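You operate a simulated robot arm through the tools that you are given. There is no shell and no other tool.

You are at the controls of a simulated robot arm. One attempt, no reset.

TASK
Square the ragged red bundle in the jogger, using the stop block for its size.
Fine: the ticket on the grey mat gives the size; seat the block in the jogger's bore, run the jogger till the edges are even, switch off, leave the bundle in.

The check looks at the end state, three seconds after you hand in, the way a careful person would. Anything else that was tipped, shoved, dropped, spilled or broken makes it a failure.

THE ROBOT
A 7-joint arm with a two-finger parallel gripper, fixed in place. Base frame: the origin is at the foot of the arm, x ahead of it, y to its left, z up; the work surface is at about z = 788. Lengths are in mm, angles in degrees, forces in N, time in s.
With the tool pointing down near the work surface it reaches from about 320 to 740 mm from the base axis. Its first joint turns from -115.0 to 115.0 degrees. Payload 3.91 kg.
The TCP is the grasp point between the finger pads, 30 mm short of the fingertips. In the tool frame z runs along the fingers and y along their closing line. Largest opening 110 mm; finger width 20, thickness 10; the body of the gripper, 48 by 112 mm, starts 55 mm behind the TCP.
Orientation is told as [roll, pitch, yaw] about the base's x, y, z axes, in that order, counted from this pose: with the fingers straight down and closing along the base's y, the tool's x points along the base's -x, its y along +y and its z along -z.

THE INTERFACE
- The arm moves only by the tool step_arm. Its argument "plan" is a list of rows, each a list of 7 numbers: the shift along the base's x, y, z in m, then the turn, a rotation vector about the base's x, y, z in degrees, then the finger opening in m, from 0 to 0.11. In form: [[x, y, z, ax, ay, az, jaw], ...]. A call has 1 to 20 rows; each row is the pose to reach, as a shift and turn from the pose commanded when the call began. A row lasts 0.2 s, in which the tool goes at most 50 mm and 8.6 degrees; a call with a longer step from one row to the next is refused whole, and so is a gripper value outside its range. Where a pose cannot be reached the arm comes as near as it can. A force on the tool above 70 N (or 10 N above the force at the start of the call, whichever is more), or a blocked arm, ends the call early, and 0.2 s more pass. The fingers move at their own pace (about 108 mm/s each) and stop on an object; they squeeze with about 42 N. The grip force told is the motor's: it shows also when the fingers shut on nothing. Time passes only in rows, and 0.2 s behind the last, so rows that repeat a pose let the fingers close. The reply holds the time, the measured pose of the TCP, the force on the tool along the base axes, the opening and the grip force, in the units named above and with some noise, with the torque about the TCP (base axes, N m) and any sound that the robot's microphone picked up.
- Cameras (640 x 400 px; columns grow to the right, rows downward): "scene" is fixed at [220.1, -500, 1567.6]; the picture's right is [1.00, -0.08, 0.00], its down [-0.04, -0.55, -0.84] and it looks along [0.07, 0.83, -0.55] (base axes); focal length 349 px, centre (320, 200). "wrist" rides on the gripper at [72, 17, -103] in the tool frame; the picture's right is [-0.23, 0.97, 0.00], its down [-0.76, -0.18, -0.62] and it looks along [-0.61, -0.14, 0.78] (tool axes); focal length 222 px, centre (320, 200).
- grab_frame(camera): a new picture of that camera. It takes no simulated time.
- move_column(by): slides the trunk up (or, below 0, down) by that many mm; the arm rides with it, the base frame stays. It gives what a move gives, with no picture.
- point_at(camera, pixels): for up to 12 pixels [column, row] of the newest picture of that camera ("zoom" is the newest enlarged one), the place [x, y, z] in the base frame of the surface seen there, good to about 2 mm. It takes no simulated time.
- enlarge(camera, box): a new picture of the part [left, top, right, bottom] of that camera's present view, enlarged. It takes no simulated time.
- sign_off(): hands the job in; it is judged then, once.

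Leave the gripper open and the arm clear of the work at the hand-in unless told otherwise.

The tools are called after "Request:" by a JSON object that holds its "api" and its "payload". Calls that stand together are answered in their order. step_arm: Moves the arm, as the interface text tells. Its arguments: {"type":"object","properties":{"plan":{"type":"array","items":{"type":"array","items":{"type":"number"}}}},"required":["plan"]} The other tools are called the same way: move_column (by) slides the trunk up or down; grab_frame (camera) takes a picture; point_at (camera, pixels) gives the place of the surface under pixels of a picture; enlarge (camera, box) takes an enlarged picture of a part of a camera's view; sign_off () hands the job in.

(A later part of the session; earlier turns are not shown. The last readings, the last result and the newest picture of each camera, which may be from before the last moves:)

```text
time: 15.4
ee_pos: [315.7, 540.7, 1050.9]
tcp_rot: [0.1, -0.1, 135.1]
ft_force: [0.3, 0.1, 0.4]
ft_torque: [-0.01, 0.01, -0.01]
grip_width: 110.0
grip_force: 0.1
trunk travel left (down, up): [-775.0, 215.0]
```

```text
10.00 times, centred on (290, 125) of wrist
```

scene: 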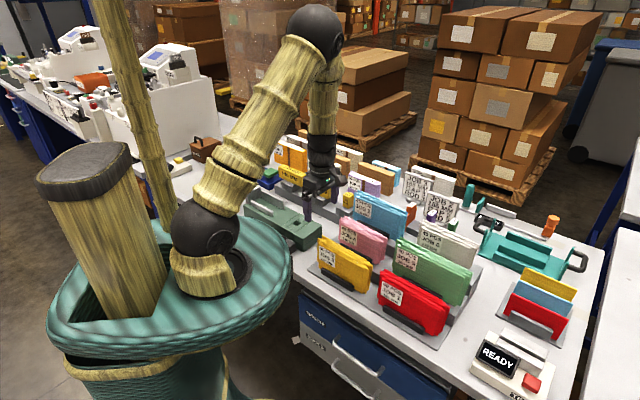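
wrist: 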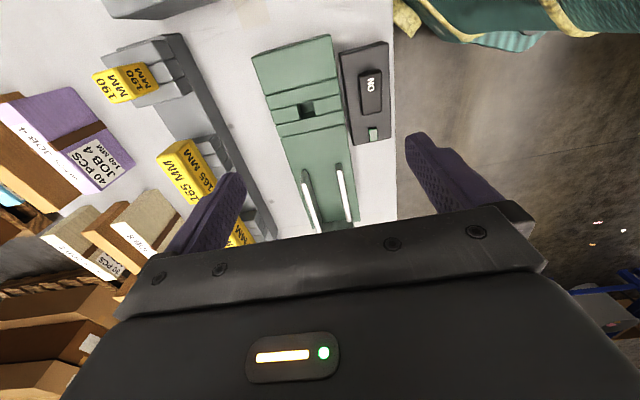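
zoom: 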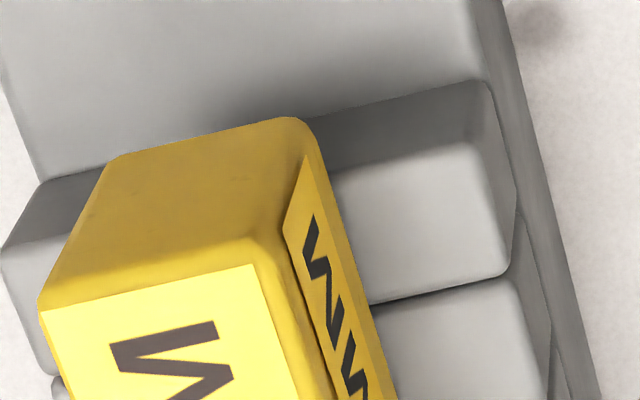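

Block centre in its stand: ≈(321, 617), stand centre agrees. Now over to the red bundle for a close look, keeping yaw 135° and height 1050.

Request:
{"api": "step_arm", "payload": {"plan": [[0.016, -0.036, 0, 0, 0, 0, 0.11], [0.032, -0.072, 0, 0, 0, 0, 0.11], [0.048, -0.108, 0, 0, 0, 0, 0.11], [0.064, -0.144, 0, 0, 0, 0, 0.11], [0.08, -0.18, 0, 0, 0, 0, 0.11], [0.096, -0.216, 0, 0, 0, 0, 0.11], [0.112, -0.252, 0, 0, 0, 0, 0.11], [0.128, -0.288, 0, 0, 0, 0, 0.11], [0.144, -0.324, 0, 0, 0, 0, 0.11], [0.16, -0.36, 0, 0, 0, 0, 0.11], [0.176, -0.396, 0, 0, 0, 0, 0.11], [0.192, -0.432, 0, 0, 0, 0, 0.11], [0.208, -0.468, 0, 0, 0, 0, 0.11], [0.224, -0.5, 0, 0, 0, 0, 0.11]]}}

Request:
{"api": "grab_frame", "payload": {"camera": "wrist"}}

```text
time: 18.4
ee_pos: [539.7, 38.7, 1051.5]
tcp_rot: [0.0, -0.1, 135.1]
ft_force: [0.5, -0.6, -0.7]
ft_torque: [0.02, 0.0, -0.04]
grip_width: 110.0
grip_force: 0.1
trunk travel left (down, up): [-775.0, 215.0]
```

```text
taken
```

wrist: 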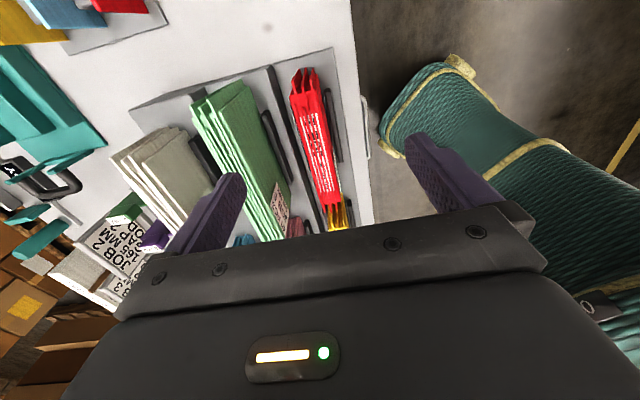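

The red bundle is at wrist (318,140). I'll enlarge it.

Request:
{"api": "enlarge", "payload": {"camera": "wrist", "box": [260, 50, 380, 230]}}

Request:
{"api": "enlarge", "payload": {"camera": "wrist", "box": [280, 55, 350, 125]}}

Request:
{"api": "enlarge", "payload": {"camera": "wrist", "box": [290, 160, 370, 230]}}

```text
2.22 times, centred on (320, 140) of wrist
```

zoom: 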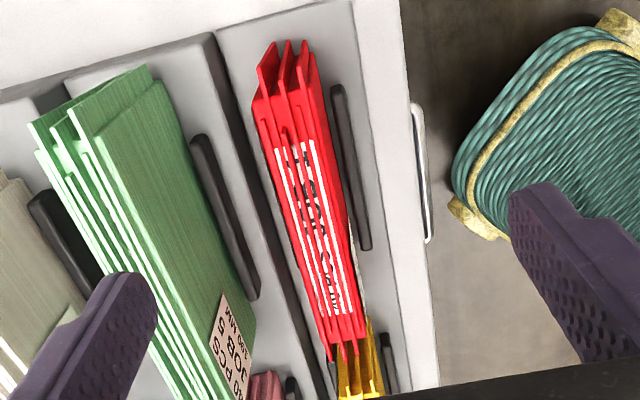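

```text
5.71 times, centred on (315, 90) of wrist
```

zoom: 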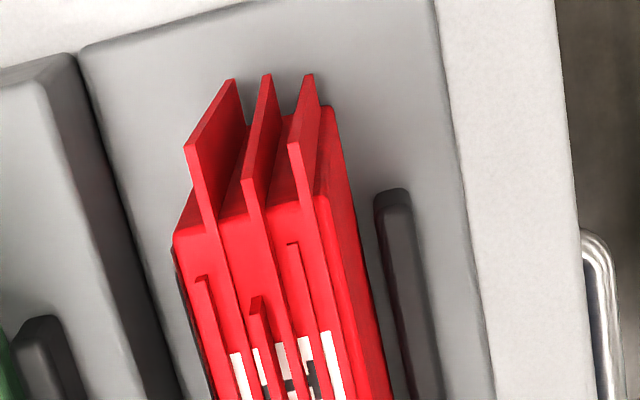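

```text
5.71 times, centred on (330, 195) of wrist
```

zoom: 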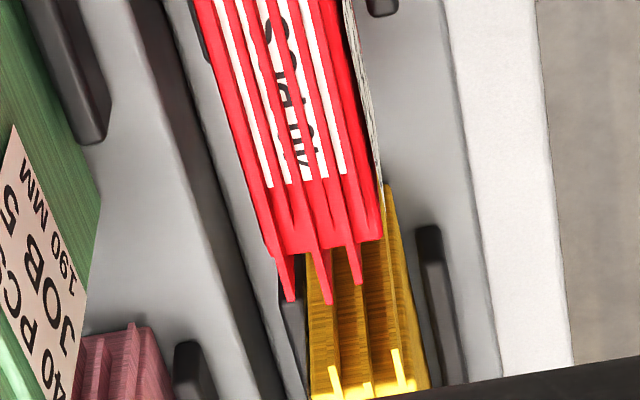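

The bundle is a core with leaves sticking out at both ends. I'll measure core and leaf extents at both ends.

Request:
{"api": "enlarge", "payload": {"camera": "wrist", "box": [280, 55, 350, 125]}}

Request:
{"api": "point_at", "payload": {"camera": "zoom", "pixels": [[190, 150], [232, 82], [252, 150], [268, 78], [292, 150], [310, 80], [180, 235], [325, 200], [325, 110], [208, 240], [250, 190], [200, 280]]}}

Request:
{"api": "enlarge", "payload": {"camera": "wrist", "box": [290, 160, 370, 230]}}

Request:
{"api": "point_at", "payload": {"camera": "zoom", "pixels": [[271, 240], [378, 232], [290, 298], [328, 300], [358, 282], [268, 185], [340, 180], [300, 240], [200, 10], [325, 10], [285, 262], [320, 240]]}}

```text
5.71 times, centred on (315, 90) of wrist
```

zoom: 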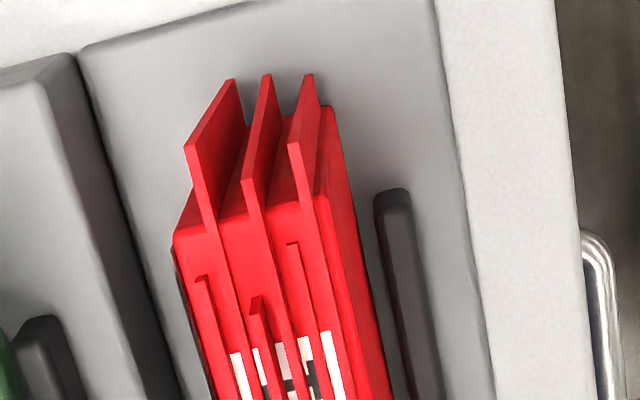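

```text
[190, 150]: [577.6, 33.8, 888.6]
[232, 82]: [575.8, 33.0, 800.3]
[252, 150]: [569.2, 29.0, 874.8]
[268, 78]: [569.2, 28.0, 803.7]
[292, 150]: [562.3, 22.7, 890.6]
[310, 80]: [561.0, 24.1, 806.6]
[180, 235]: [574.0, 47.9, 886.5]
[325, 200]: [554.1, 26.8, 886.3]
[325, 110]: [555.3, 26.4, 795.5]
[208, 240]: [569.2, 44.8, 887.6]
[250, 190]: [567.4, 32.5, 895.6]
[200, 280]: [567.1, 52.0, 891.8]
```

```text
5.71 times, centred on (330, 195) of wrist
```

zoom: 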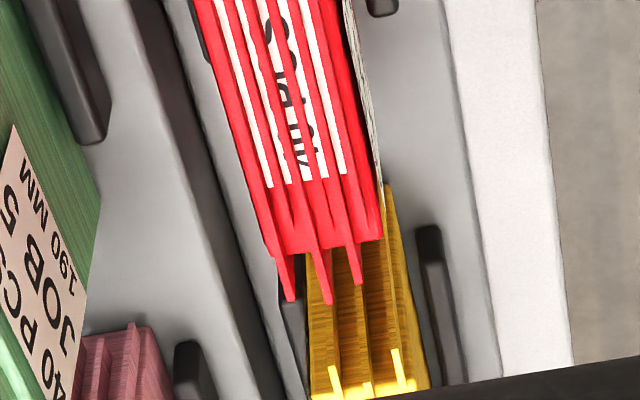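

```text
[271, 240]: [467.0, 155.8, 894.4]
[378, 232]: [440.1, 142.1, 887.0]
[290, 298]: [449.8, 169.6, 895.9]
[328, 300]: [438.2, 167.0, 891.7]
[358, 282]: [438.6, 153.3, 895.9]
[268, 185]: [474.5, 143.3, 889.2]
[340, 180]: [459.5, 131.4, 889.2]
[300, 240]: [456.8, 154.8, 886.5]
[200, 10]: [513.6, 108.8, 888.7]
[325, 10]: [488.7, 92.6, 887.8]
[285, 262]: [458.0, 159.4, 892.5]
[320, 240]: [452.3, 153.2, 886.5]
```

Core spans about 162–165 mm with leaves out by 11–18 mm at each end; core thickness ≈30 mm, top z≈886. Before picking anything I want accurate positions for the jogger's end wall and guides, so I'll go look at those from above.

Request:
{"api": "step_arm", "payload": {"plan": [[-0.025, 0.037, 0, 0, 0, 0, 0.11], [-0.05, 0.074, 0, 0, 0, 0, 0.11], [-0.075, 0.111, 0, 0, 0, 0, 0.11], [-0.1, 0.148, 0, 0, 0, 0, 0.11], [-0.125, 0.185, 0, 0, 0, 0, 0.11], [-0.15, 0.222, 0, 0, 0, 0, 0.11], [-0.175, 0.259, 0, 0, 0, 0, 0.11], [-0.2, 0.296, 0, 0, 0, 0, 0.11], [-0.225, 0.333, 0, 0, 0, 0, 0.11], [-0.25, 0.37, 0, 0, 0, 0, 0.11], [-0.275, 0.407, 0, 0, 0, 0, 0.11], [-0.3, 0.444, 0, 0, 0, 0, 0.11], [-0.325, 0.481, 0, 0, 0, 0, 0.11], [-0.355, 0.52, 0, 0, 0, 0, 0.11]]}}

Request:
{"api": "grab_frame", "payload": {"camera": "wrist"}}

Request:
{"api": "enlarge", "payload": {"camera": "wrist", "box": [310, 80, 410, 220]}}

```text
time: 21.4
ee_pos: [182.5, 561.1, 1050.6]
tcp_rot: [0.0, 0.1, 135.2]
ft_force: [-0.4, -0.4, -0.5]
ft_torque: [-0.02, -0.02, -0.01]
grip_width: 110.0
grip_force: 0.1
trunk travel left (down, up): [-775.0, 215.0]
```

```text
taken
```

wrist: 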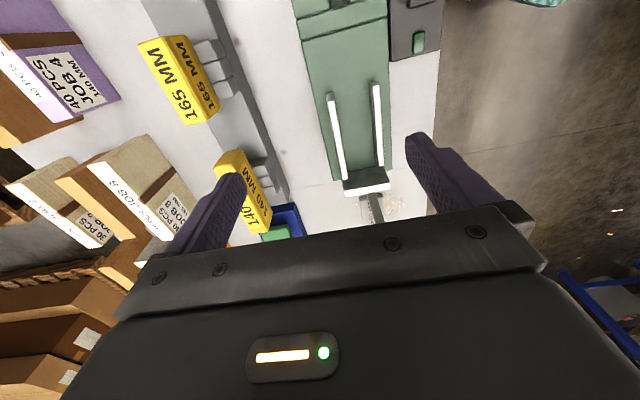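

```text
2.86 times, centred on (360, 150) of wrist
```

zoom: 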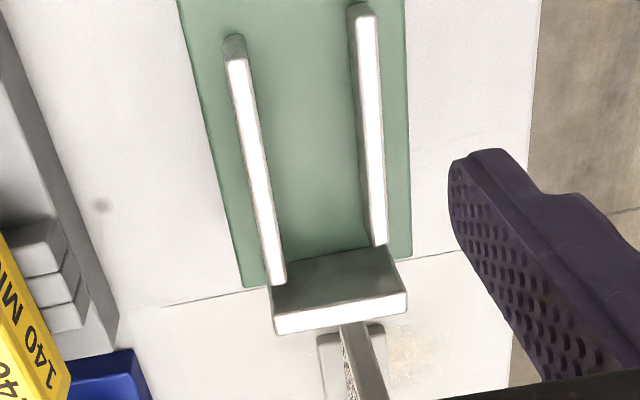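

I'll point at the end wall's inner face and top, the guides' tops and sides, and the bed between.

Request:
{"api": "point_at", "payload": {"camera": "zoom", "pixels": [[330, 270], [340, 290], [330, 250], [300, 320], [390, 300], [235, 70], [275, 270], [250, 80], [362, 20], [378, 235], [350, 30], [385, 200]]}}

Request:
{"api": "enlarge", "payload": {"camera": "wrist", "box": [335, 160, 405, 205]}}

Request:
{"api": "point_at", "payload": {"camera": "zoom", "pixels": [[100, 180], [200, 160], [300, 145], [400, 120], [120, 270], [250, 255], [400, 225], [520, 195], [150, 300], [450, 250], [90, 80], [480, 60]]}}

```text
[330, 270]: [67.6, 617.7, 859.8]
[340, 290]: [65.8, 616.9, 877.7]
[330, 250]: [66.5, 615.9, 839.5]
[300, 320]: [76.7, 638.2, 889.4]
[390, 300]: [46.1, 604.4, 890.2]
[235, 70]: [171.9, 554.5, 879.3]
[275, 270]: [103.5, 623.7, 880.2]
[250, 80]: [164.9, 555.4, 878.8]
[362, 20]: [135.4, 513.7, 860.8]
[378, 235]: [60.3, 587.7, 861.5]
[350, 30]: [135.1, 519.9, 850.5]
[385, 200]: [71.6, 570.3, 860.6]
```

```text
8.89 times, centred on (370, 182) of wrist
```

zoom: 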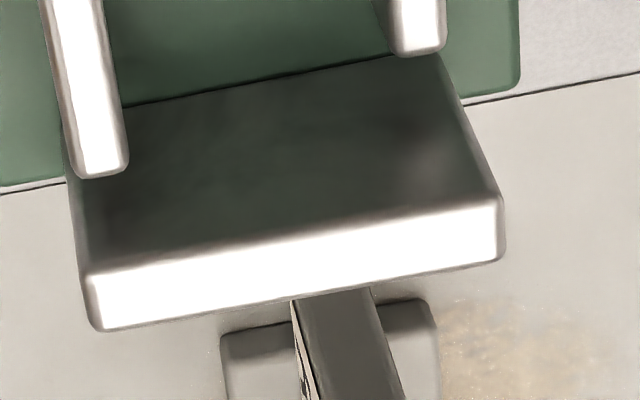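

```text
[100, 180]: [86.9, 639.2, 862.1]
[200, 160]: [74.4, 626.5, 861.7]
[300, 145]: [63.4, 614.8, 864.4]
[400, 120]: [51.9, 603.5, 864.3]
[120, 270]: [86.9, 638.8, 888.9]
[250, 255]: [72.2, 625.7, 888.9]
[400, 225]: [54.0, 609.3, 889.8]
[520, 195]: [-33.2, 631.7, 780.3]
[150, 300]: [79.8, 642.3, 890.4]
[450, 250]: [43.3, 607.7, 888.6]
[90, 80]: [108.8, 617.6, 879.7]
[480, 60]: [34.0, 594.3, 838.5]
```

The end wall's inner face is at s=(x−y)/√2 ≈ −390, so with the bore at s≈−175 the 165 block's face must reach 50 mm from the bore centre — but the block is only 75 long, so its peg is likely off-centre and its orientation matters. I need to measure the stands and all three blocks to work out which way the peg sits.

Request:
{"api": "enlarge", "payload": {"camera": "wrist", "box": [130, 25, 240, 135]}}

Request:
{"api": "point_at", "payload": {"camera": "zoom", "pixels": [[370, 60], [395, 105], [415, 170], [420, 185], [440, 240], [450, 255], [465, 290], [470, 310], [60, 100], [330, 365], [310, 60], [455, 330]]}}

Request:
{"api": "enlarge", "payload": {"camera": "scene", "box": [265, 150, 365, 230]}}

```text
3.64 times, centred on (185, 80) of wrist
```

zoom: 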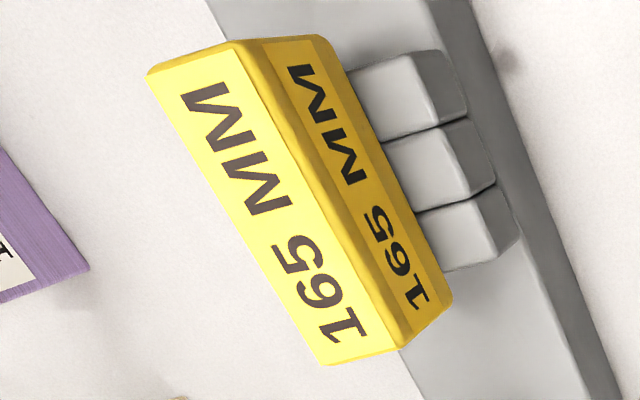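

```text
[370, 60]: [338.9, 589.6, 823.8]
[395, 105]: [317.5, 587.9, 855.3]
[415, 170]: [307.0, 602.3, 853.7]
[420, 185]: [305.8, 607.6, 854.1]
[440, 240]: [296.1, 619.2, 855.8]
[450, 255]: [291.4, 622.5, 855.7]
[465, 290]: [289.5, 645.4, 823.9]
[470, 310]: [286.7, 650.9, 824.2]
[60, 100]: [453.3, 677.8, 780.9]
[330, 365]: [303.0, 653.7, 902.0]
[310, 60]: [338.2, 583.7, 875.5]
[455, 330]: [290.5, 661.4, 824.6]
```

```text
5.00 times, centred on (315, 190) of scene
```

zoom: 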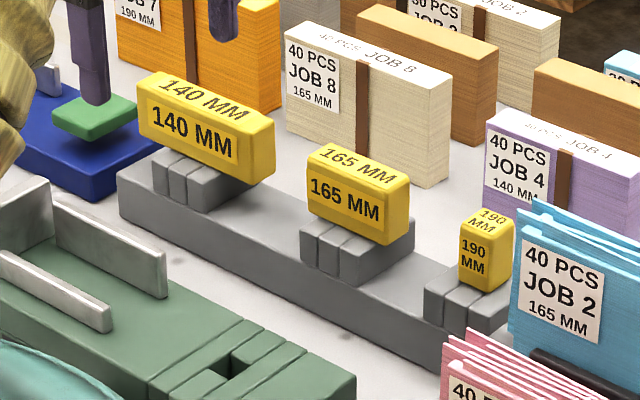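

The block overhangs differ: the 140 block sticks out to the right of its stand, the 190 is short. I'll measure each block against its stand.

Request:
{"api": "point_at", "payload": {"camera": "zoom", "pixels": [[142, 98], [165, 75], [250, 150], [270, 122], [155, 165], [187, 200], [240, 190], [310, 172], [390, 235], [462, 230], [498, 240], [512, 215]]}}

Request:
{"api": "enlarge", "payload": {"camera": "scene", "box": [345, 185, 375, 225]}}

Request:
{"api": "enlarge", "payload": {"camera": "scene", "box": [285, 160, 325, 195]}}

```text
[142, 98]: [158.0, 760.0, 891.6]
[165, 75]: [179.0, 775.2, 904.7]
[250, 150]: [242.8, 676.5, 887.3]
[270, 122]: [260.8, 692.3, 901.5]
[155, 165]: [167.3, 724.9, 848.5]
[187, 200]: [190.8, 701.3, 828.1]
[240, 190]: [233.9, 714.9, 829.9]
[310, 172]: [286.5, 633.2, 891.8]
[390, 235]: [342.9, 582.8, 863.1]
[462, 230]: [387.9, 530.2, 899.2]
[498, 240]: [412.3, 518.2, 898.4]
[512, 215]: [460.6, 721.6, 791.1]
```

```text
10.00 times, centred on (360, 205) of scene
```

zoom: 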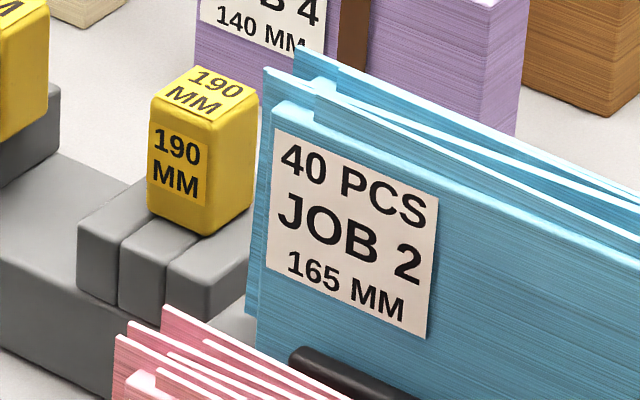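

```text
11.43 times, centred on (305, 178) of scene
```

zoom: 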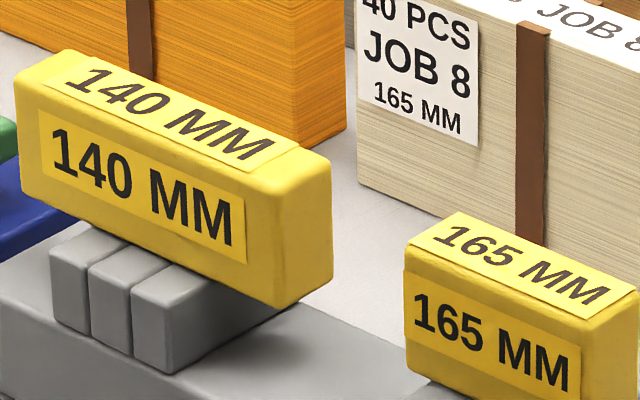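

All three blocks are centred on their stands, lengths ≈26/75/124, so the peg is central and the block is symmetric; the 165 block leaves ~177 mm between its face and the end wall, which gives some slack for the ~163–165 mm core. Plan: seat the 165 block first. Moving the open gripper above the block at (321,617), yaw 135°.

Request:
{"api": "step_arm", "payload": {"plan": [[0.035, 0.014, 0, 0, 0, 0, 0.09], [0.07, 0.028, 0, 0, 0, 0, 0.07], [0.105, 0.042, 0, 0, 0, 0, 0.07], [0.1384, 0.0561, -0.01, 0, 0, -0.1, 0.07], [0.1384, 0.0561, -0.05, 0, 0, -0.1, 0.07], [0.1384, 0.0561, -0.09, 0, 0, -0.1, 0.07]]}}

Request:
{"api": "grab_frame", "payload": {"camera": "wrist"}}

```text
time: 22.8
ee_pos: [322.3, 616.9, 961.6]
tcp_rot: [-0.1, 0.0, 135.0]
ft_force: [0.0, 0.3, 0.1]
ft_torque: [0.0, 0.0, 0.0]
grip_width: 69.7
grip_force: 0.1
trunk travel left (down, up): [-775.0, 215.0]
```

```text
taken
```

wrist: 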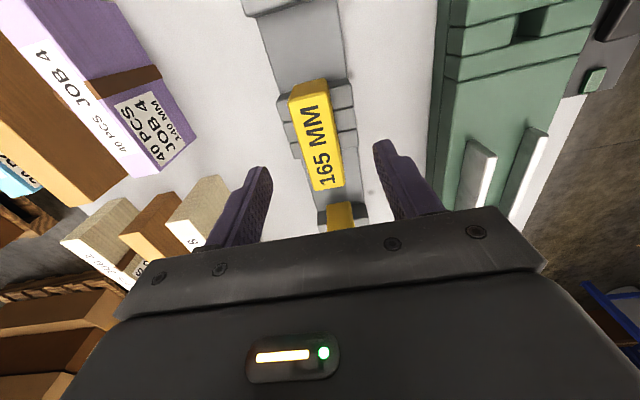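

The block lies between the fingers. I'll refine its top corners from this close view before descending.

Request:
{"api": "enlarge", "payload": {"camera": "wrist", "box": [270, 65, 370, 205]}}

Request:
{"api": "point_at", "payload": {"camera": "zoom", "pixels": [[230, 92], [315, 83], [310, 355], [388, 340], [272, 88], [350, 348], [255, 200], [345, 190], [395, 70], [398, 80], [280, 220], [400, 300]]}}

```text
2.86 times, centred on (320, 135) of wrist
```

zoom: 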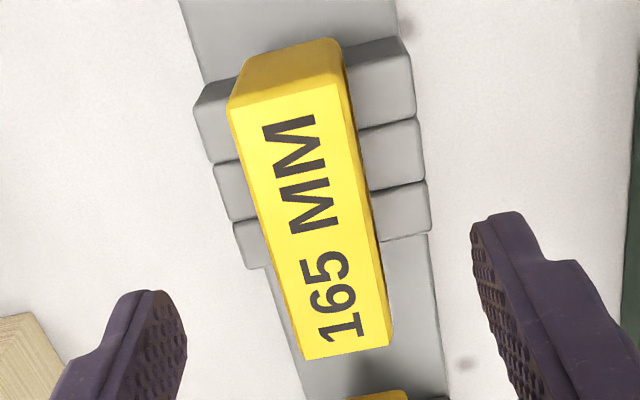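

```text
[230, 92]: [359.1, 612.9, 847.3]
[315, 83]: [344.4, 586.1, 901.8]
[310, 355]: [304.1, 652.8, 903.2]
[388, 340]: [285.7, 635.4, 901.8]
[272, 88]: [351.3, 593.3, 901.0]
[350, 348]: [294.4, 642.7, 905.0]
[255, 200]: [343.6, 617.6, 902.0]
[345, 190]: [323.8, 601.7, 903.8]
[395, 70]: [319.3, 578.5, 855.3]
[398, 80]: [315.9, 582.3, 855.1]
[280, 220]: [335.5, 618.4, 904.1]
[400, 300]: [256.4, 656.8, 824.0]
```

Aligned: TCP n≈664, s≈−208 against block centre n≈664, s≈−209. Descending to z≈890 (fingertips ~6 mm above the stand), then closing.

Request:
{"api": "step_arm", "payload": {"plan": [[0, 0, -0.025, 0, 0, 0, 0.07], [0, 0, -0.05, 0, 0, 0, 0.07], [0, 0, -0.0715, 0, 0, 0, 0.07], [0, 0, -0.0715, 0, 0, 0, 0.07]]}}

Request:
{"api": "grab_frame", "payload": {"camera": "wrist"}}

```text
time: 23.8
ee_pos: [320.5, 616.3, 890.3]
tcp_rot: [0.0, 0.0, 135.0]
ft_force: [0.1, 0.4, 1.1]
ft_torque: [0.0, 0.0, -0.01]
grip_width: 70.1
grip_force: 0.0
trunk travel left (down, up): [-775.0, 215.0]
```

```text
taken
```

wrist: 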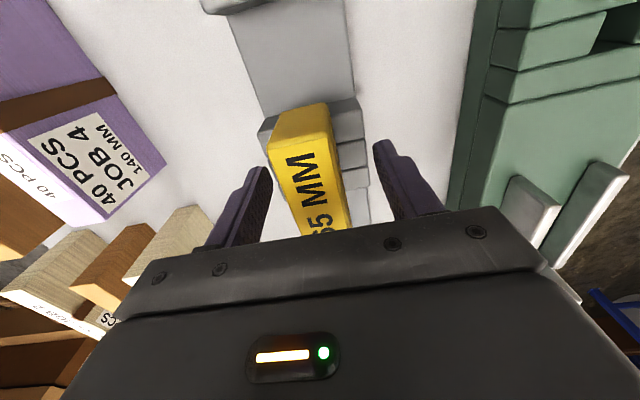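

In place. Closing the fingers on the block.

Request:
{"api": "step_arm", "payload": {"plan": [[0, 0, 0, 0, 0, 0, 0.05], [0, 0, 0, 0, 0, 0, 0.03], [0, 0, 0, 0, 0, 0, 0.0], [0, 0, 0, 0, 0, 0, 0.0], [0, 0, 0, 0, 0, 0, 0.0]]}}

```text
time: 25.0
ee_pos: [321.8, 616.2, 890.2]
tcp_rot: [0.1, -0.1, 135.1]
ft_force: [0.8, 0.1, 0.2]
ft_torque: [0.03, -0.01, -0.04]
grip_width: 29.4
grip_force: 41.8
trunk travel left (down, up): [-775.0, 215.0]
```

Gripped (29.4 mm wide). Lifting straight up 80 mm.

Request:
{"api": "step_arm", "payload": {"plan": [[0, 0, 0.01, 0, 0, 0, 0.0], [0, 0, 0.025, 0, 0, 0, 0.0], [0, 0, 0.045, 0, 0, 0, 0.0], [0, 0, 0.07, 0, 0, 0, 0.0], [0, 0, 0.1, 0, 0, 0, 0.0]]}}

Request:
{"api": "grab_frame", "payload": {"camera": "wrist"}}

Request:
{"api": "enlarge", "payload": {"camera": "scene", "box": [265, 120, 385, 230]}}

```text
time: 26.2
ee_pos: [321.1, 616.1, 990.2]
tcp_rot: [-0.1, 0.1, 135.0]
ft_force: [-0.2, -0.2, -1.2]
ft_torque: [-0.03, 0.01, 0.0]
grip_width: 29.2
grip_force: 41.9
trunk travel left (down, up): [-775.0, 215.0]
```

```text
taken
```

wrist: 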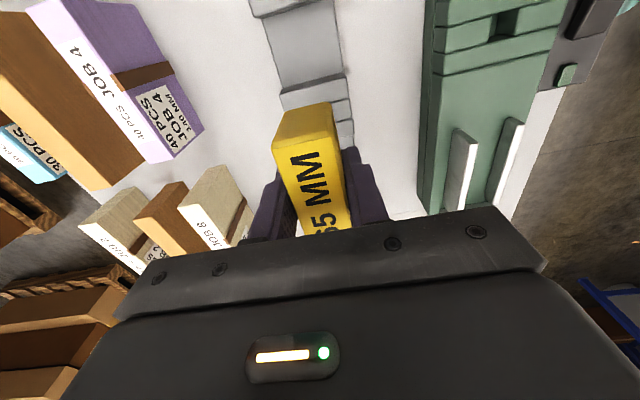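

```text
3.64 times, centred on (325, 175) of scene
```

zoom: 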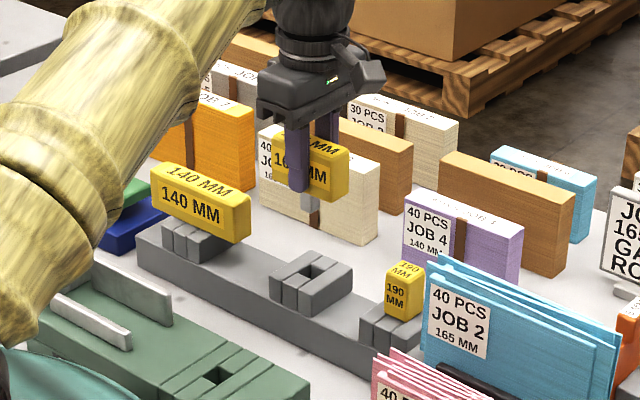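

Lifted; the peg shows below the block at zoom (312,203). I'll look at it closer and measure the peg and the now-empty stand hole.

Request:
{"api": "enlarge", "payload": {"camera": "scene", "box": [300, 145, 340, 185]}}

Request:
{"api": "point_at", "payload": {"camera": "zoom", "pixels": [[170, 330], [200, 360], [230, 330], [270, 180], [400, 220], [200, 300], [330, 280], [180, 350], [245, 350], [210, 340], [290, 250], [420, 150]]}}

Request:
{"api": "enlarge", "payload": {"camera": "scene", "box": [290, 180, 340, 220]}}

```text
10.00 times, centred on (320, 165) of scene
```

zoom: 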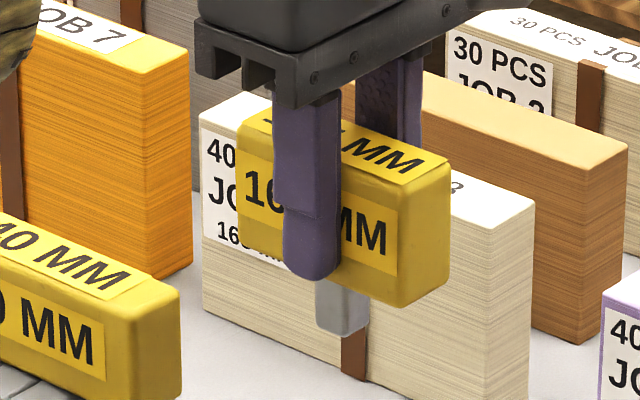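

```text
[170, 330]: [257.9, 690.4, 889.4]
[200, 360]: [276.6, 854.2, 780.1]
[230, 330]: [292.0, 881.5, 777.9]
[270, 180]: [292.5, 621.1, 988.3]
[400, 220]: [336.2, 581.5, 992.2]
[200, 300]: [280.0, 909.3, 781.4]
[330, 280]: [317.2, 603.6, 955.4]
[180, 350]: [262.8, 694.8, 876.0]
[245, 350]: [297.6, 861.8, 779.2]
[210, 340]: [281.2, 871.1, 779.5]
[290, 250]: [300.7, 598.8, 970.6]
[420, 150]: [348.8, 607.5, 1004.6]
```

```text
10.00 times, centred on (315, 200) of scene
```

zoom: 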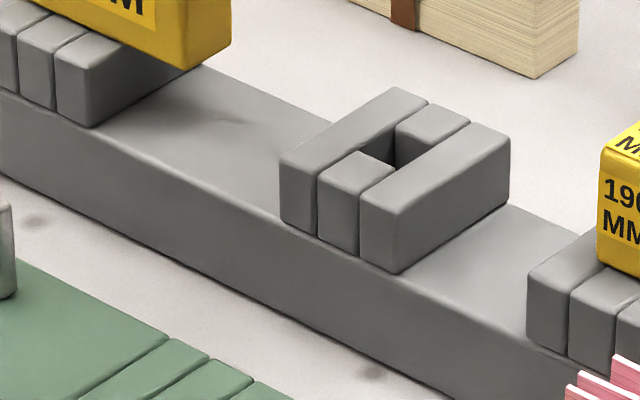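

I'll measure the stand's hole rim to compare with the gripped block's reference.

Request:
{"api": "point_at", "payload": {"camera": "zoom", "pixels": [[352, 155], [386, 167], [404, 122], [436, 136], [330, 150], [410, 170], [355, 120], [470, 160], [370, 158], [420, 128], [285, 165], [505, 140]]}}

Request:
{"api": "enlarge", "payload": {"camera": "scene", "box": [325, 168, 340, 182]}}

```text
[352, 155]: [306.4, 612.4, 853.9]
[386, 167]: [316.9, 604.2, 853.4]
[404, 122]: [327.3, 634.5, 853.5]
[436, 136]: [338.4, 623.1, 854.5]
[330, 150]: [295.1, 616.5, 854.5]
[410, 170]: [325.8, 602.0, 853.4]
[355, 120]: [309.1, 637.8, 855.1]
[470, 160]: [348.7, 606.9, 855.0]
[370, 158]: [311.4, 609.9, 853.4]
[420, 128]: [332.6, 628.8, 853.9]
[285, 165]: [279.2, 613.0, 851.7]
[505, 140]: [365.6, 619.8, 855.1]
```

```text
16.00 times, centred on (332, 175) of scene
```

zoom: 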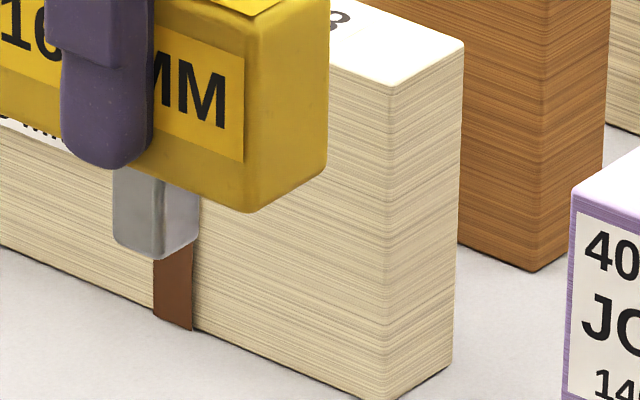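

Now re-measure the jogger's bore from the scene and the wrist views in the same manner, to get a consistent displacement.

Request:
{"api": "enlarge", "payload": {"camera": "scene", "box": [265, 200, 315, 240]}}

Request:
{"api": "enlarge", "payload": {"camera": "wrist", "box": [470, 0, 540, 50]}}

```text
10.00 times, centred on (290, 220) of scene
```

zoom: 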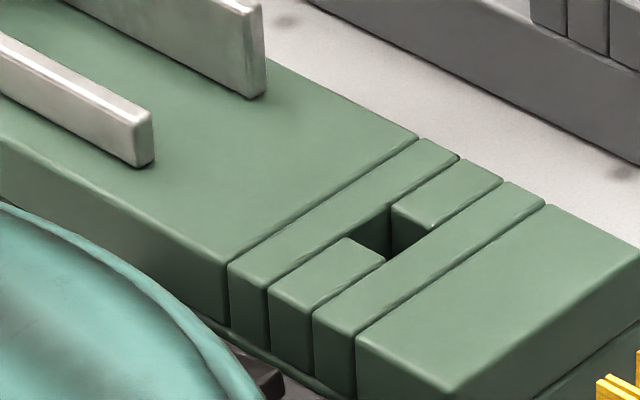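

```text
8.00 times, centred on (505, 25) of wrist
```

zoom: 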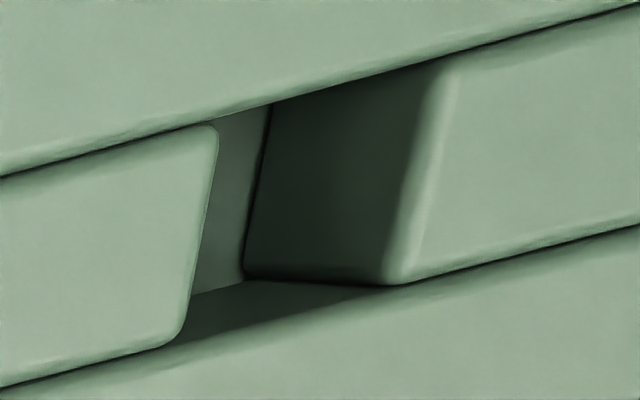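

Request:
{"api": "point_at", "payload": {"camera": "zoom", "pixels": [[200, 150], [175, 320], [455, 80], [420, 260], [330, 75], [300, 325], [100, 250], [520, 180], [190, 240], [440, 170], [250, 100], [380, 300]]}}

Request:
{"api": "enlarge", "payload": {"camera": "scene", "box": [265, 200, 315, 240]}}

Request:
{"api": "point_at", "payload": {"camera": "zoom", "pixels": [[346, 243], [378, 262], [398, 208], [428, 226], [362, 252], [413, 217], [340, 225], [420, 255], [280, 290], [480, 180], [235, 265], [525, 190]]}}

```text
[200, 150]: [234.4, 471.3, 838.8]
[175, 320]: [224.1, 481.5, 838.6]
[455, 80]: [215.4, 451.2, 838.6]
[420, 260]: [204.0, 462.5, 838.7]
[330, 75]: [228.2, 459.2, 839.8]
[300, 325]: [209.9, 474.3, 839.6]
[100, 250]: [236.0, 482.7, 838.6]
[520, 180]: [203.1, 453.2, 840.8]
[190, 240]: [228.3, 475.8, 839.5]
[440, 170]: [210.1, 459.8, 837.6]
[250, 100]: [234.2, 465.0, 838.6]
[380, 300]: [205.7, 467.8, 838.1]
```

```text
10.00 times, centred on (290, 220) of scene
```

zoom: 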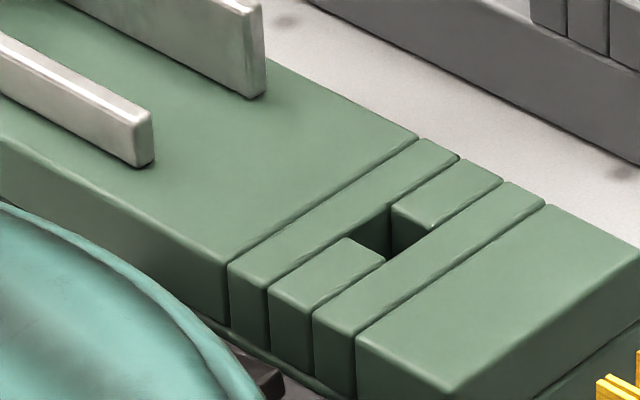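

```text
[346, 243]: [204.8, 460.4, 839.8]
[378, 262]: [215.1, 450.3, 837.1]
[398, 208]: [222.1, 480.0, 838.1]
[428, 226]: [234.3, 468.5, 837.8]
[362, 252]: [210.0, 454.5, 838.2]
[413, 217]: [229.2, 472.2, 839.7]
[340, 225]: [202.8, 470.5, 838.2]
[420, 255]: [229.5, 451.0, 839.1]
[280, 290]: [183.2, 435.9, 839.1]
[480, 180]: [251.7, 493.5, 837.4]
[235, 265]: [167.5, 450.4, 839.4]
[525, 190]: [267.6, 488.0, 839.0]
```

I'll point at the peg itself to find its centre relative to the block and TCP.

Request:
{"api": "enlarge", "payload": {"camera": "scene", "box": [325, 168, 340, 182]}}

Request:
{"api": "point_at", "payload": {"camera": "zoom", "pixels": [[118, 200], [138, 215], [158, 220], [170, 220], [180, 215], [192, 205], [160, 253], [140, 240], [240, 205], [322, 170], [310, 180], [200, 185]]}}

```text
16.00 times, centred on (332, 175) of scene
```

zoom: 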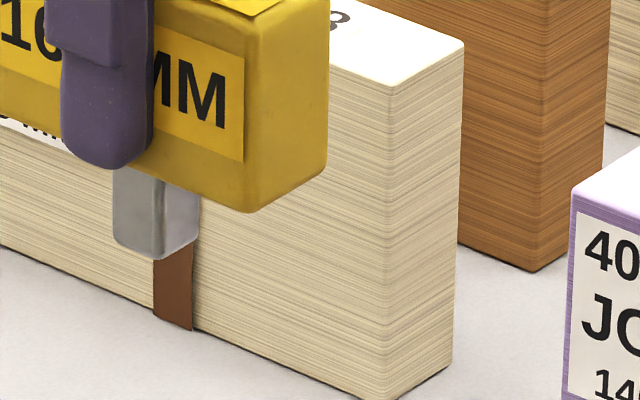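

```text
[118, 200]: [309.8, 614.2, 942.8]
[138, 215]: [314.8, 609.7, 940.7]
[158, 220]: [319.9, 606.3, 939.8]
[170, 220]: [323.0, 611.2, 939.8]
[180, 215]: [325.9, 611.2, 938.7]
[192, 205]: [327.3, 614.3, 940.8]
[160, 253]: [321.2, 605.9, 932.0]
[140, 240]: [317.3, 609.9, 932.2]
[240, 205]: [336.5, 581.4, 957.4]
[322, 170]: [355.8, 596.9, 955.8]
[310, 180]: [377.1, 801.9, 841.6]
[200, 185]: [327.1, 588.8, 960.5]
```

The peg is ~14.5 mm square, centred on the block; the bore ≈20 mm, so there's ±2–3 mm of play. Carrying the block over the bore at TCP ≈(219.3, 465.4), staying at z 990, then down to 910 (peg bottom ~12 mm above the rim).

Request:
{"api": "step_arm", "payload": {"plan": [[-0.017, -0.025, 0, 0, 0, 0, 0.0], [-0.034, -0.05, 0, 0, 0, 0, 0.0], [-0.051, -0.075, 0, 0, 0, 0, 0.0], [-0.068, -0.1, 0, 0, 0, 0, 0.0], [-0.085, -0.125, 0, 0, 0, 0, 0.0], [-0.1021, -0.151, 0, 0, 0, 0, 0.0], [-0.1021, -0.151, -0.03, 0, 0, 0, 0.0], [-0.1021, -0.151, -0.06, 0, 0, 0, 0.0], [-0.1021, -0.151, -0.08, 0, 0, 0, 0.0], [-0.1021, -0.151, -0.08, 0, 0, 0, 0.0]]}}

Request:
{"api": "grab_frame", "payload": {"camera": "wrist"}}

Request:
{"api": "enlarge", "payload": {"camera": "scene", "box": [255, 180, 325, 250]}}

```text
time: 28.4
ee_pos: [219.9, 464.2, 911.5]
tcp_rot: [0.1, 0.1, 135.0]
ft_force: [0.5, -0.1, -1.6]
ft_torque: [0.0, 0.02, 0.0]
grip_width: 29.5
grip_force: 41.6
trunk travel left (down, up): [-775.0, 215.0]
```

```text
taken
```

wrist: 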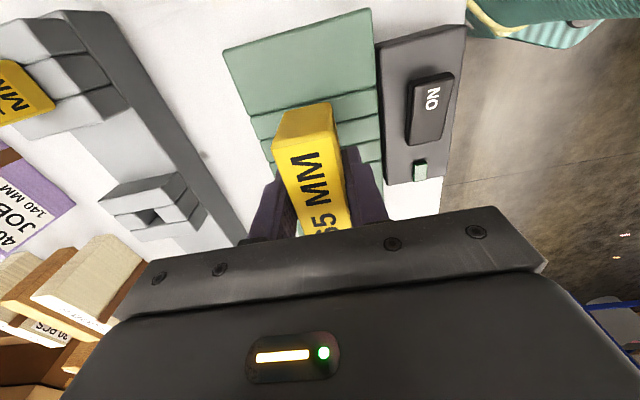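

```text
5.71 times, centred on (290, 215) of scene
```

zoom: 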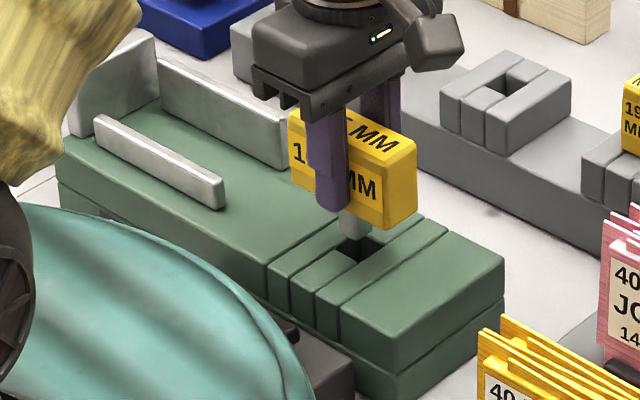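

The peg is right above the bore. A closer look to check the peg against the bore opening.

Request:
{"api": "enlarge", "payload": {"camera": "scene", "box": [280, 205, 310, 235]}}

Request:
{"api": "point_at", "payload": {"camera": "zoom", "pixels": [[290, 180], [310, 210], [325, 215], [340, 215], [360, 200], [375, 195], [330, 235], [370, 240], [300, 290], [400, 250], [290, 300], [345, 320]]}}

```text
13.33 times, centred on (295, 220) of scene
```

zoom: 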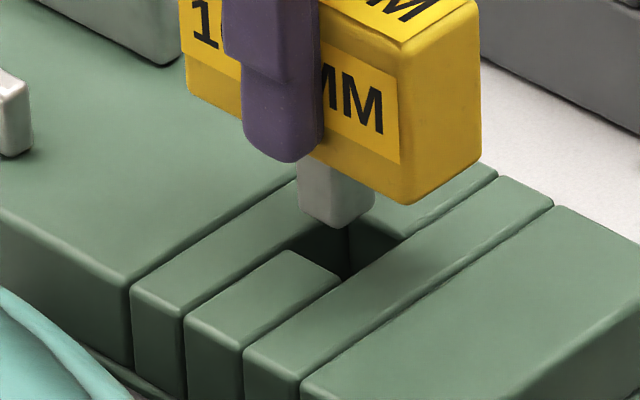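

```text
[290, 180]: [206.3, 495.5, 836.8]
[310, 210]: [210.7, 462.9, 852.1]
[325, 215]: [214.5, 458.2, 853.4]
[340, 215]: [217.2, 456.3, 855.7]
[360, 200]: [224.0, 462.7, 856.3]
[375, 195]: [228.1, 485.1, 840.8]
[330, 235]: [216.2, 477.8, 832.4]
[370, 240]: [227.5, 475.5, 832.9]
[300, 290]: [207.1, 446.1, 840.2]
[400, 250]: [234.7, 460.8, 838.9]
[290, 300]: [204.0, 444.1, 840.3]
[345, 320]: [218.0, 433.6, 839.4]
```

Peg centre ≈(n 483.5, s −175) over bore (n 484.7, s −174.6): within play. Lowering 20 mm slowly so that the peg enters ~9 mm, with a 1 mm correction toward +n.

Request:
{"api": "step_arm", "payload": {"plan": [[0.0005, 0.0005, -0.004, 0, 0, 0, 0.0], [0.0005, 0.0005, -0.008, 0, 0, 0, 0.0], [0.0005, 0.0005, -0.012, 0, 0, 0, 0.0], [0.0005, 0.0005, -0.016, 0, 0, 0, 0.0], [0.0005, 0.0005, -0.02, 0, 0, 0, 0.0]]}}

Request:
{"api": "enlarge", "payload": {"camera": "scene", "box": [270, 195, 320, 240]}}

```text
time: 29.6
ee_pos: [220.2, 464.9, 890.2]
tcp_rot: [0.0, 0.0, 135.0]
ft_force: [0.0, 0.7, -0.7]
ft_torque: [0.0, -0.02, 0.02]
grip_width: 29.3
grip_force: 41.7
trunk travel left (down, up): [-775.0, 215.0]
```

```text
8.89 times, centred on (295, 218) of scene
```

zoom: 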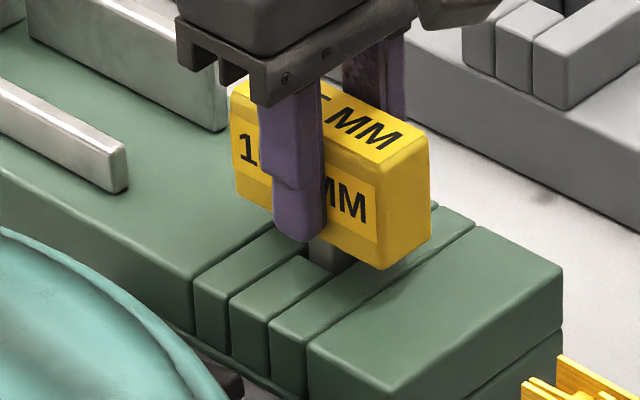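

No force, the peg is going in. Lowering the rest, 3 mm per row, to about z=875.

Request:
{"api": "step_arm", "payload": {"plan": [[0, 0, -0.003, 0, 0, 0, 0.0], [0, 0, -0.006, 0, 0, 0, 0.0], [0, 0, -0.009, 0, 0, 0, 0.0], [0, 0, -0.012, 0, 0, 0, 0.0], [0, 0, -0.0145, 0, 0, 0, 0.0], [0, 0, -0.0145, 0, 0, 0, 0.0]]}}

Request:
{"api": "enlarge", "payload": {"camera": "scene", "box": [270, 195, 320, 240]}}

```text
time: 31.0
ee_pos: [220.6, 464.9, 876.5]
tcp_rot: [0.0, 0.0, 134.9]
ft_force: [0.4, 0.6, -1.4]
ft_torque: [-0.02, 0.0, -0.02]
grip_width: 29.6
grip_force: 41.7
trunk travel left (down, up): [-775.0, 215.0]
```

```text
8.89 times, centred on (295, 218) of scene
```

zoom: 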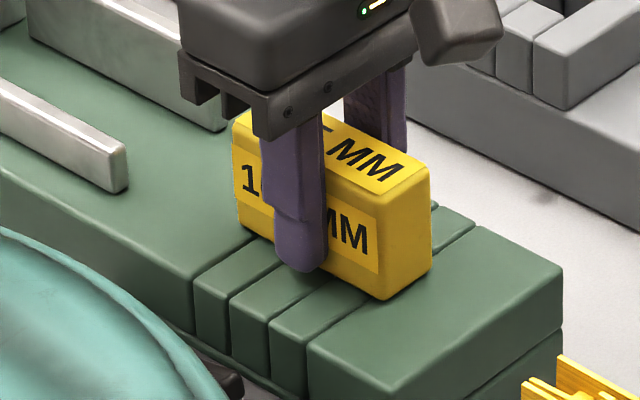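

Almost down; no contact yet. Lowering 0.5 mm per row to feel the seat.

Request:
{"api": "step_arm", "payload": {"plan": [[0, 0, -0.0005, 0, 0, 0, 0.0], [0, 0, -0.001, 0, 0, 0, 0.0], [0, 0, -0.0015, 0, 0, 0, 0.0], [0, 0, -0.002, 0, 0, 0, 0.0]]}}

```text
time: 32.0
ee_pos: [219.8, 464.4, 874.9]
tcp_rot: [-0.2, -0.1, 135.0]
ft_force: [-0.2, -0.4, 9.4]
ft_torque: [-0.24, 0.04, -0.01]
grip_width: 29.4
grip_force: 42.3
trunk travel left (down, up): [-775.0, 215.0]
```

Contact (9.4 N up): the block is seated. Opening the fingers and rising.

Request:
{"api": "step_arm", "payload": {"plan": [[0, 0, 0, 0, 0, 0, 0.035], [0, 0, 0, 0, 0, 0, 0.05], [0, 0, 0, 0, 0, 0, 0.06], [0, 0, 0, 0, 0, 0, 0.06]]}}

Request:
{"api": "step_arm", "payload": {"plan": [[0, 0, 0.01, 0, 0, 0, 0.06], [0, 0, 0.03, 0, 0, 0, 0.06], [0, 0, 0.06, 0, 0, 0, 0.06], [0, 0, 0.1, 0, 0, 0, 0.06], [0, 0, 0.14, 0, 0, 0, 0.06], [0, 0, 0.18, 0, 0, 0, 0.06]]}}

Request:
{"api": "grab_frame", "payload": {"camera": "wrist"}}

Request:
{"api": "enlarge", "payload": {"camera": "scene", "box": [240, 170, 330, 250]}}

```text
time: 33.0
ee_pos: [220.4, 464.9, 874.1]
tcp_rot: [0.0, 0.0, 135.0]
ft_force: [1.1, 0.1, -0.5]
ft_torque: [0.02, -0.01, -0.01]
grip_width: 60.0
grip_force: 0.0
trunk travel left (down, up): [-775.0, 215.0]
```

```text
time: 34.4
ee_pos: [219.9, 464.6, 1054.0]
tcp_rot: [0.0, 0.0, 135.0]
ft_force: [-0.3, 0.1, -0.1]
ft_torque: [-0.01, 0.03, 0.0]
grip_width: 59.9
grip_force: 0.0
trunk travel left (down, up): [-775.0, 215.0]
```

```text
taken
```

wrist: 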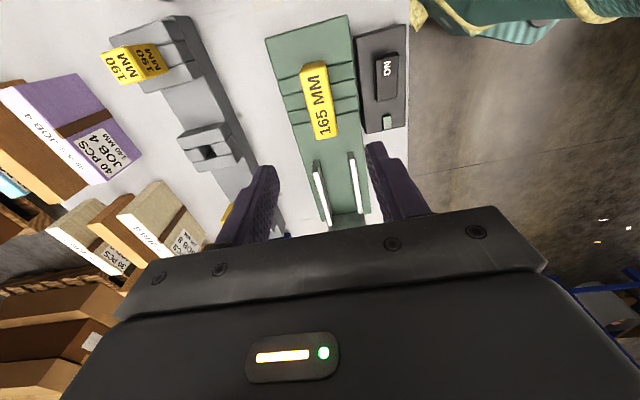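

```text
5.00 times, centred on (285, 210) of scene
```

zoom: 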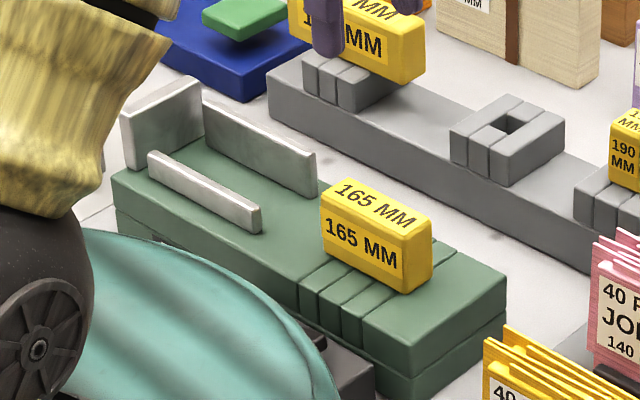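

The 165 block sits flat in the bore. I'll measure its face toward the end wall and its top level, to know the gap.

Request:
{"api": "enlarge", "payload": {"camera": "wrist", "box": [265, 50, 395, 230]}}

Request:
{"api": "point_at", "payload": {"camera": "zoom", "pixels": [[292, 200], [335, 190], [268, 40], [310, 30], [312, 195], [270, 110], [322, 100], [305, 255], [360, 240], [330, 235], [355, 330], [280, 120]]}}

```text
2.22 times, centred on (330, 140) of wrist
```

zoom: 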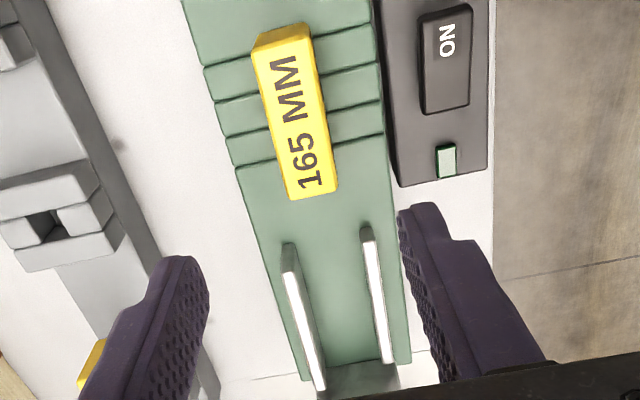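

```text
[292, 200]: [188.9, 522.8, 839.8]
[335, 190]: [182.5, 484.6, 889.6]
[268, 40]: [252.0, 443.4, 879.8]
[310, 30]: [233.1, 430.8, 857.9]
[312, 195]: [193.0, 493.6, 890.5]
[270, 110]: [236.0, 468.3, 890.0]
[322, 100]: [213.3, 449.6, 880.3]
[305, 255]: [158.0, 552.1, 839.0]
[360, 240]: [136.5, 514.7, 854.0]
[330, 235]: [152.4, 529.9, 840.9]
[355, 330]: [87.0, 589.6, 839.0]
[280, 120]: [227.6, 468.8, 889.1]
```

Gap from end wall to block face ≈176.5 mm. Now for the red bundle: moving above its centre (507.5, 94.5) and down to z≈960 with jaws 60 mm open.

Request:
{"api": "step_arm", "payload": {"plan": [[0.026, -0.034, 0, 0, 0, 0, 0.06], [0.052, -0.067, 0, 0, 0, 0, 0.06], [0.078, -0.101, 0, 0, 0, 0, 0.06], [0.104, -0.134, 0, 0, 0, 0, 0.06], [0.13, -0.168, 0, 0, 0, 0, 0.06], [0.157, -0.202, 0, 0, 0, 0, 0.06], [0.183, -0.236, 0, 0, 0, 0, 0.06], [0.209, -0.269, 0, 0, 0, 0, 0.06], [0.235, -0.303, 0, 0, 0, 0, 0.06], [0.261, -0.337, 0, 0, 0, 0, 0.06], [0.2875, -0.3701, 0, 0, 0, 0, 0.06], [0.2875, -0.3701, -0.03, 0, 0, 0, 0.06], [0.2875, -0.3701, -0.06, 0, 0, 0, 0.06], [0.2875, -0.3701, -0.09, 0, 0, 0, 0.06]]}}

Request:
{"api": "grab_frame", "payload": {"camera": "wrist"}}

Request:
{"api": "enlarge", "payload": {"camera": "wrist", "box": [240, 60, 400, 220]}}

```text
time: 37.4
ee_pos: [507.5, 93.6, 962.0]
tcp_rot: [0.1, 0.0, 135.0]
ft_force: [0.3, 0.7, -1.0]
ft_torque: [0.0, 0.04, -0.01]
grip_width: 59.8
grip_force: 0.1
trunk travel left (down, up): [-775.0, 215.0]
```

```text
taken
```

wrist: 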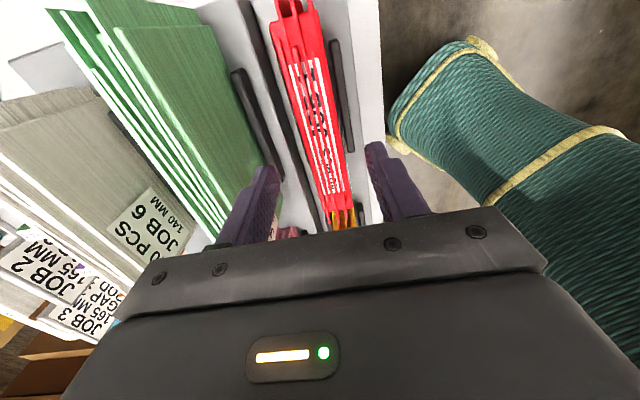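

```text
2.50 times, centred on (320, 140) of wrist
```

zoom: 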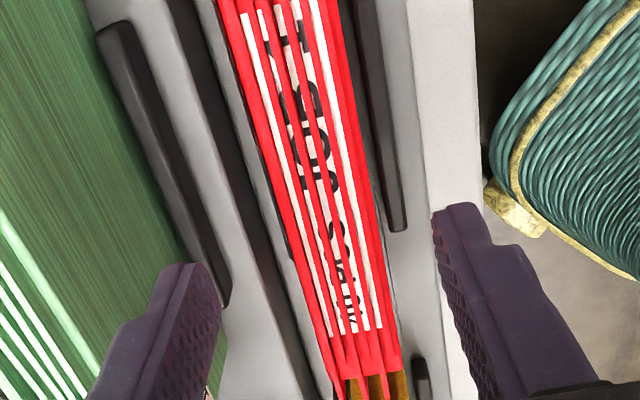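

I'll verify the bundle's edges and the black retainer plates' heights before going down.

Request:
{"api": "point_at", "payload": {"camera": "zoom", "pixels": [[255, 100], [360, 130], [290, 240], [380, 260], [330, 360], [395, 350], [375, 150], [385, 220], [130, 100], [200, 240], [235, 100], [270, 300]]}}

Request:
{"api": "enlarge", "payload": {"camera": "wrist", "box": [250, 0, 350, 80]}}

Request:
{"api": "point_at", "payload": {"camera": "zoom", "pixels": [[155, 185], [310, 165], [200, 180], [165, 140], [240, 60], [300, 50], [380, 40], [190, 10], [275, 10], [320, 10], [110, 60], [270, 180]]}}

```text
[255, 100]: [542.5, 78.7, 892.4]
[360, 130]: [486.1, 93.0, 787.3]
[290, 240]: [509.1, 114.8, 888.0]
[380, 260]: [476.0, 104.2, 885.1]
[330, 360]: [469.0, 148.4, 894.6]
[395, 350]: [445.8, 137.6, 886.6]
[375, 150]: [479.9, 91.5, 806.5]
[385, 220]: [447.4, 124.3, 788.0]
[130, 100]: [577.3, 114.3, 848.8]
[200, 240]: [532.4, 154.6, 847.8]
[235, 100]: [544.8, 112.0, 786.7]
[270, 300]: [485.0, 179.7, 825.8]
```

```text
5.00 times, centred on (300, 40) of wrist
```

zoom: 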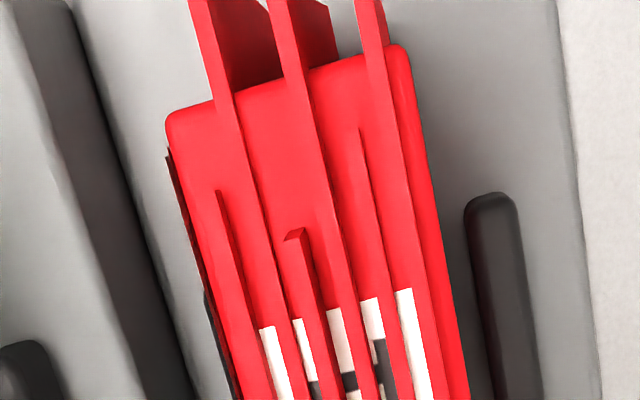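

```text
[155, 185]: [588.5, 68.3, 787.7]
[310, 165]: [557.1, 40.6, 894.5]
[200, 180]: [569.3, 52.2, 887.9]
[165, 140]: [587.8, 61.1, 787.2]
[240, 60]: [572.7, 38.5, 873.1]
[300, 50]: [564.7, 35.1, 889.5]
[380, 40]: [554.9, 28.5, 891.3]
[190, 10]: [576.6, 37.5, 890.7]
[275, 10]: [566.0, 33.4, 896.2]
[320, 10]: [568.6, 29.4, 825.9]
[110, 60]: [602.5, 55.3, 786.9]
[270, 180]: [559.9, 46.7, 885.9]
```

Clear: the red bundle's plates top out at z≈806, the green's at 848 with n≥484. Descending to z≈871 and then closing.

Request:
{"api": "step_arm", "payload": {"plan": [[0, 0, -0.025, 0, 0, 0, 0.06], [0, 0, -0.05, 0, 0, 0, 0.06], [0, 0, -0.075, 0, 0, 0, 0.06], [0, 0, -0.091, 0, 0, 0, 0.06], [0, 0, -0.091, 0, 0, 0, 0.06]]}}

Request:
{"api": "grab_frame", "payload": {"camera": "wrist"}}

Request:
{"api": "enlarge", "payload": {"camera": "scene", "box": [370, 230, 480, 340]}}

```text
time: 38.6
ee_pos: [507.4, 94.3, 873.2]
tcp_rot: [0.0, 0.0, 134.9]
ft_force: [-0.4, -0.1, -0.5]
ft_torque: [0.0, 0.01, 0.01]
grip_width: 60.1
grip_force: 0.0
trunk travel left (down, up): [-775.0, 215.0]
```

```text
taken
```

wrist: 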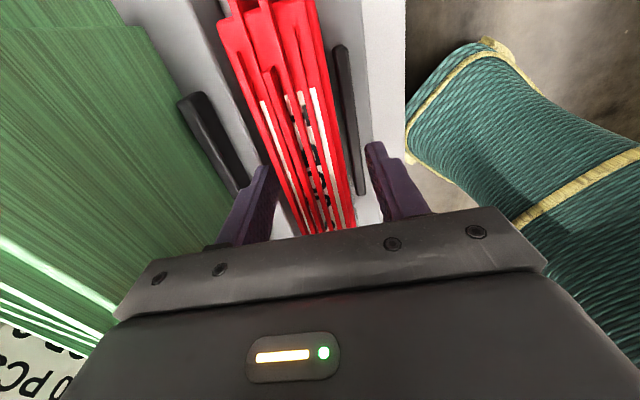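

```text
3.64 times, centred on (425, 285) of scene
```

zoom: 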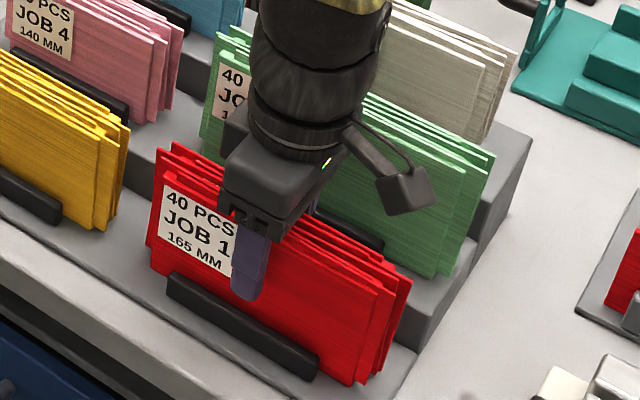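

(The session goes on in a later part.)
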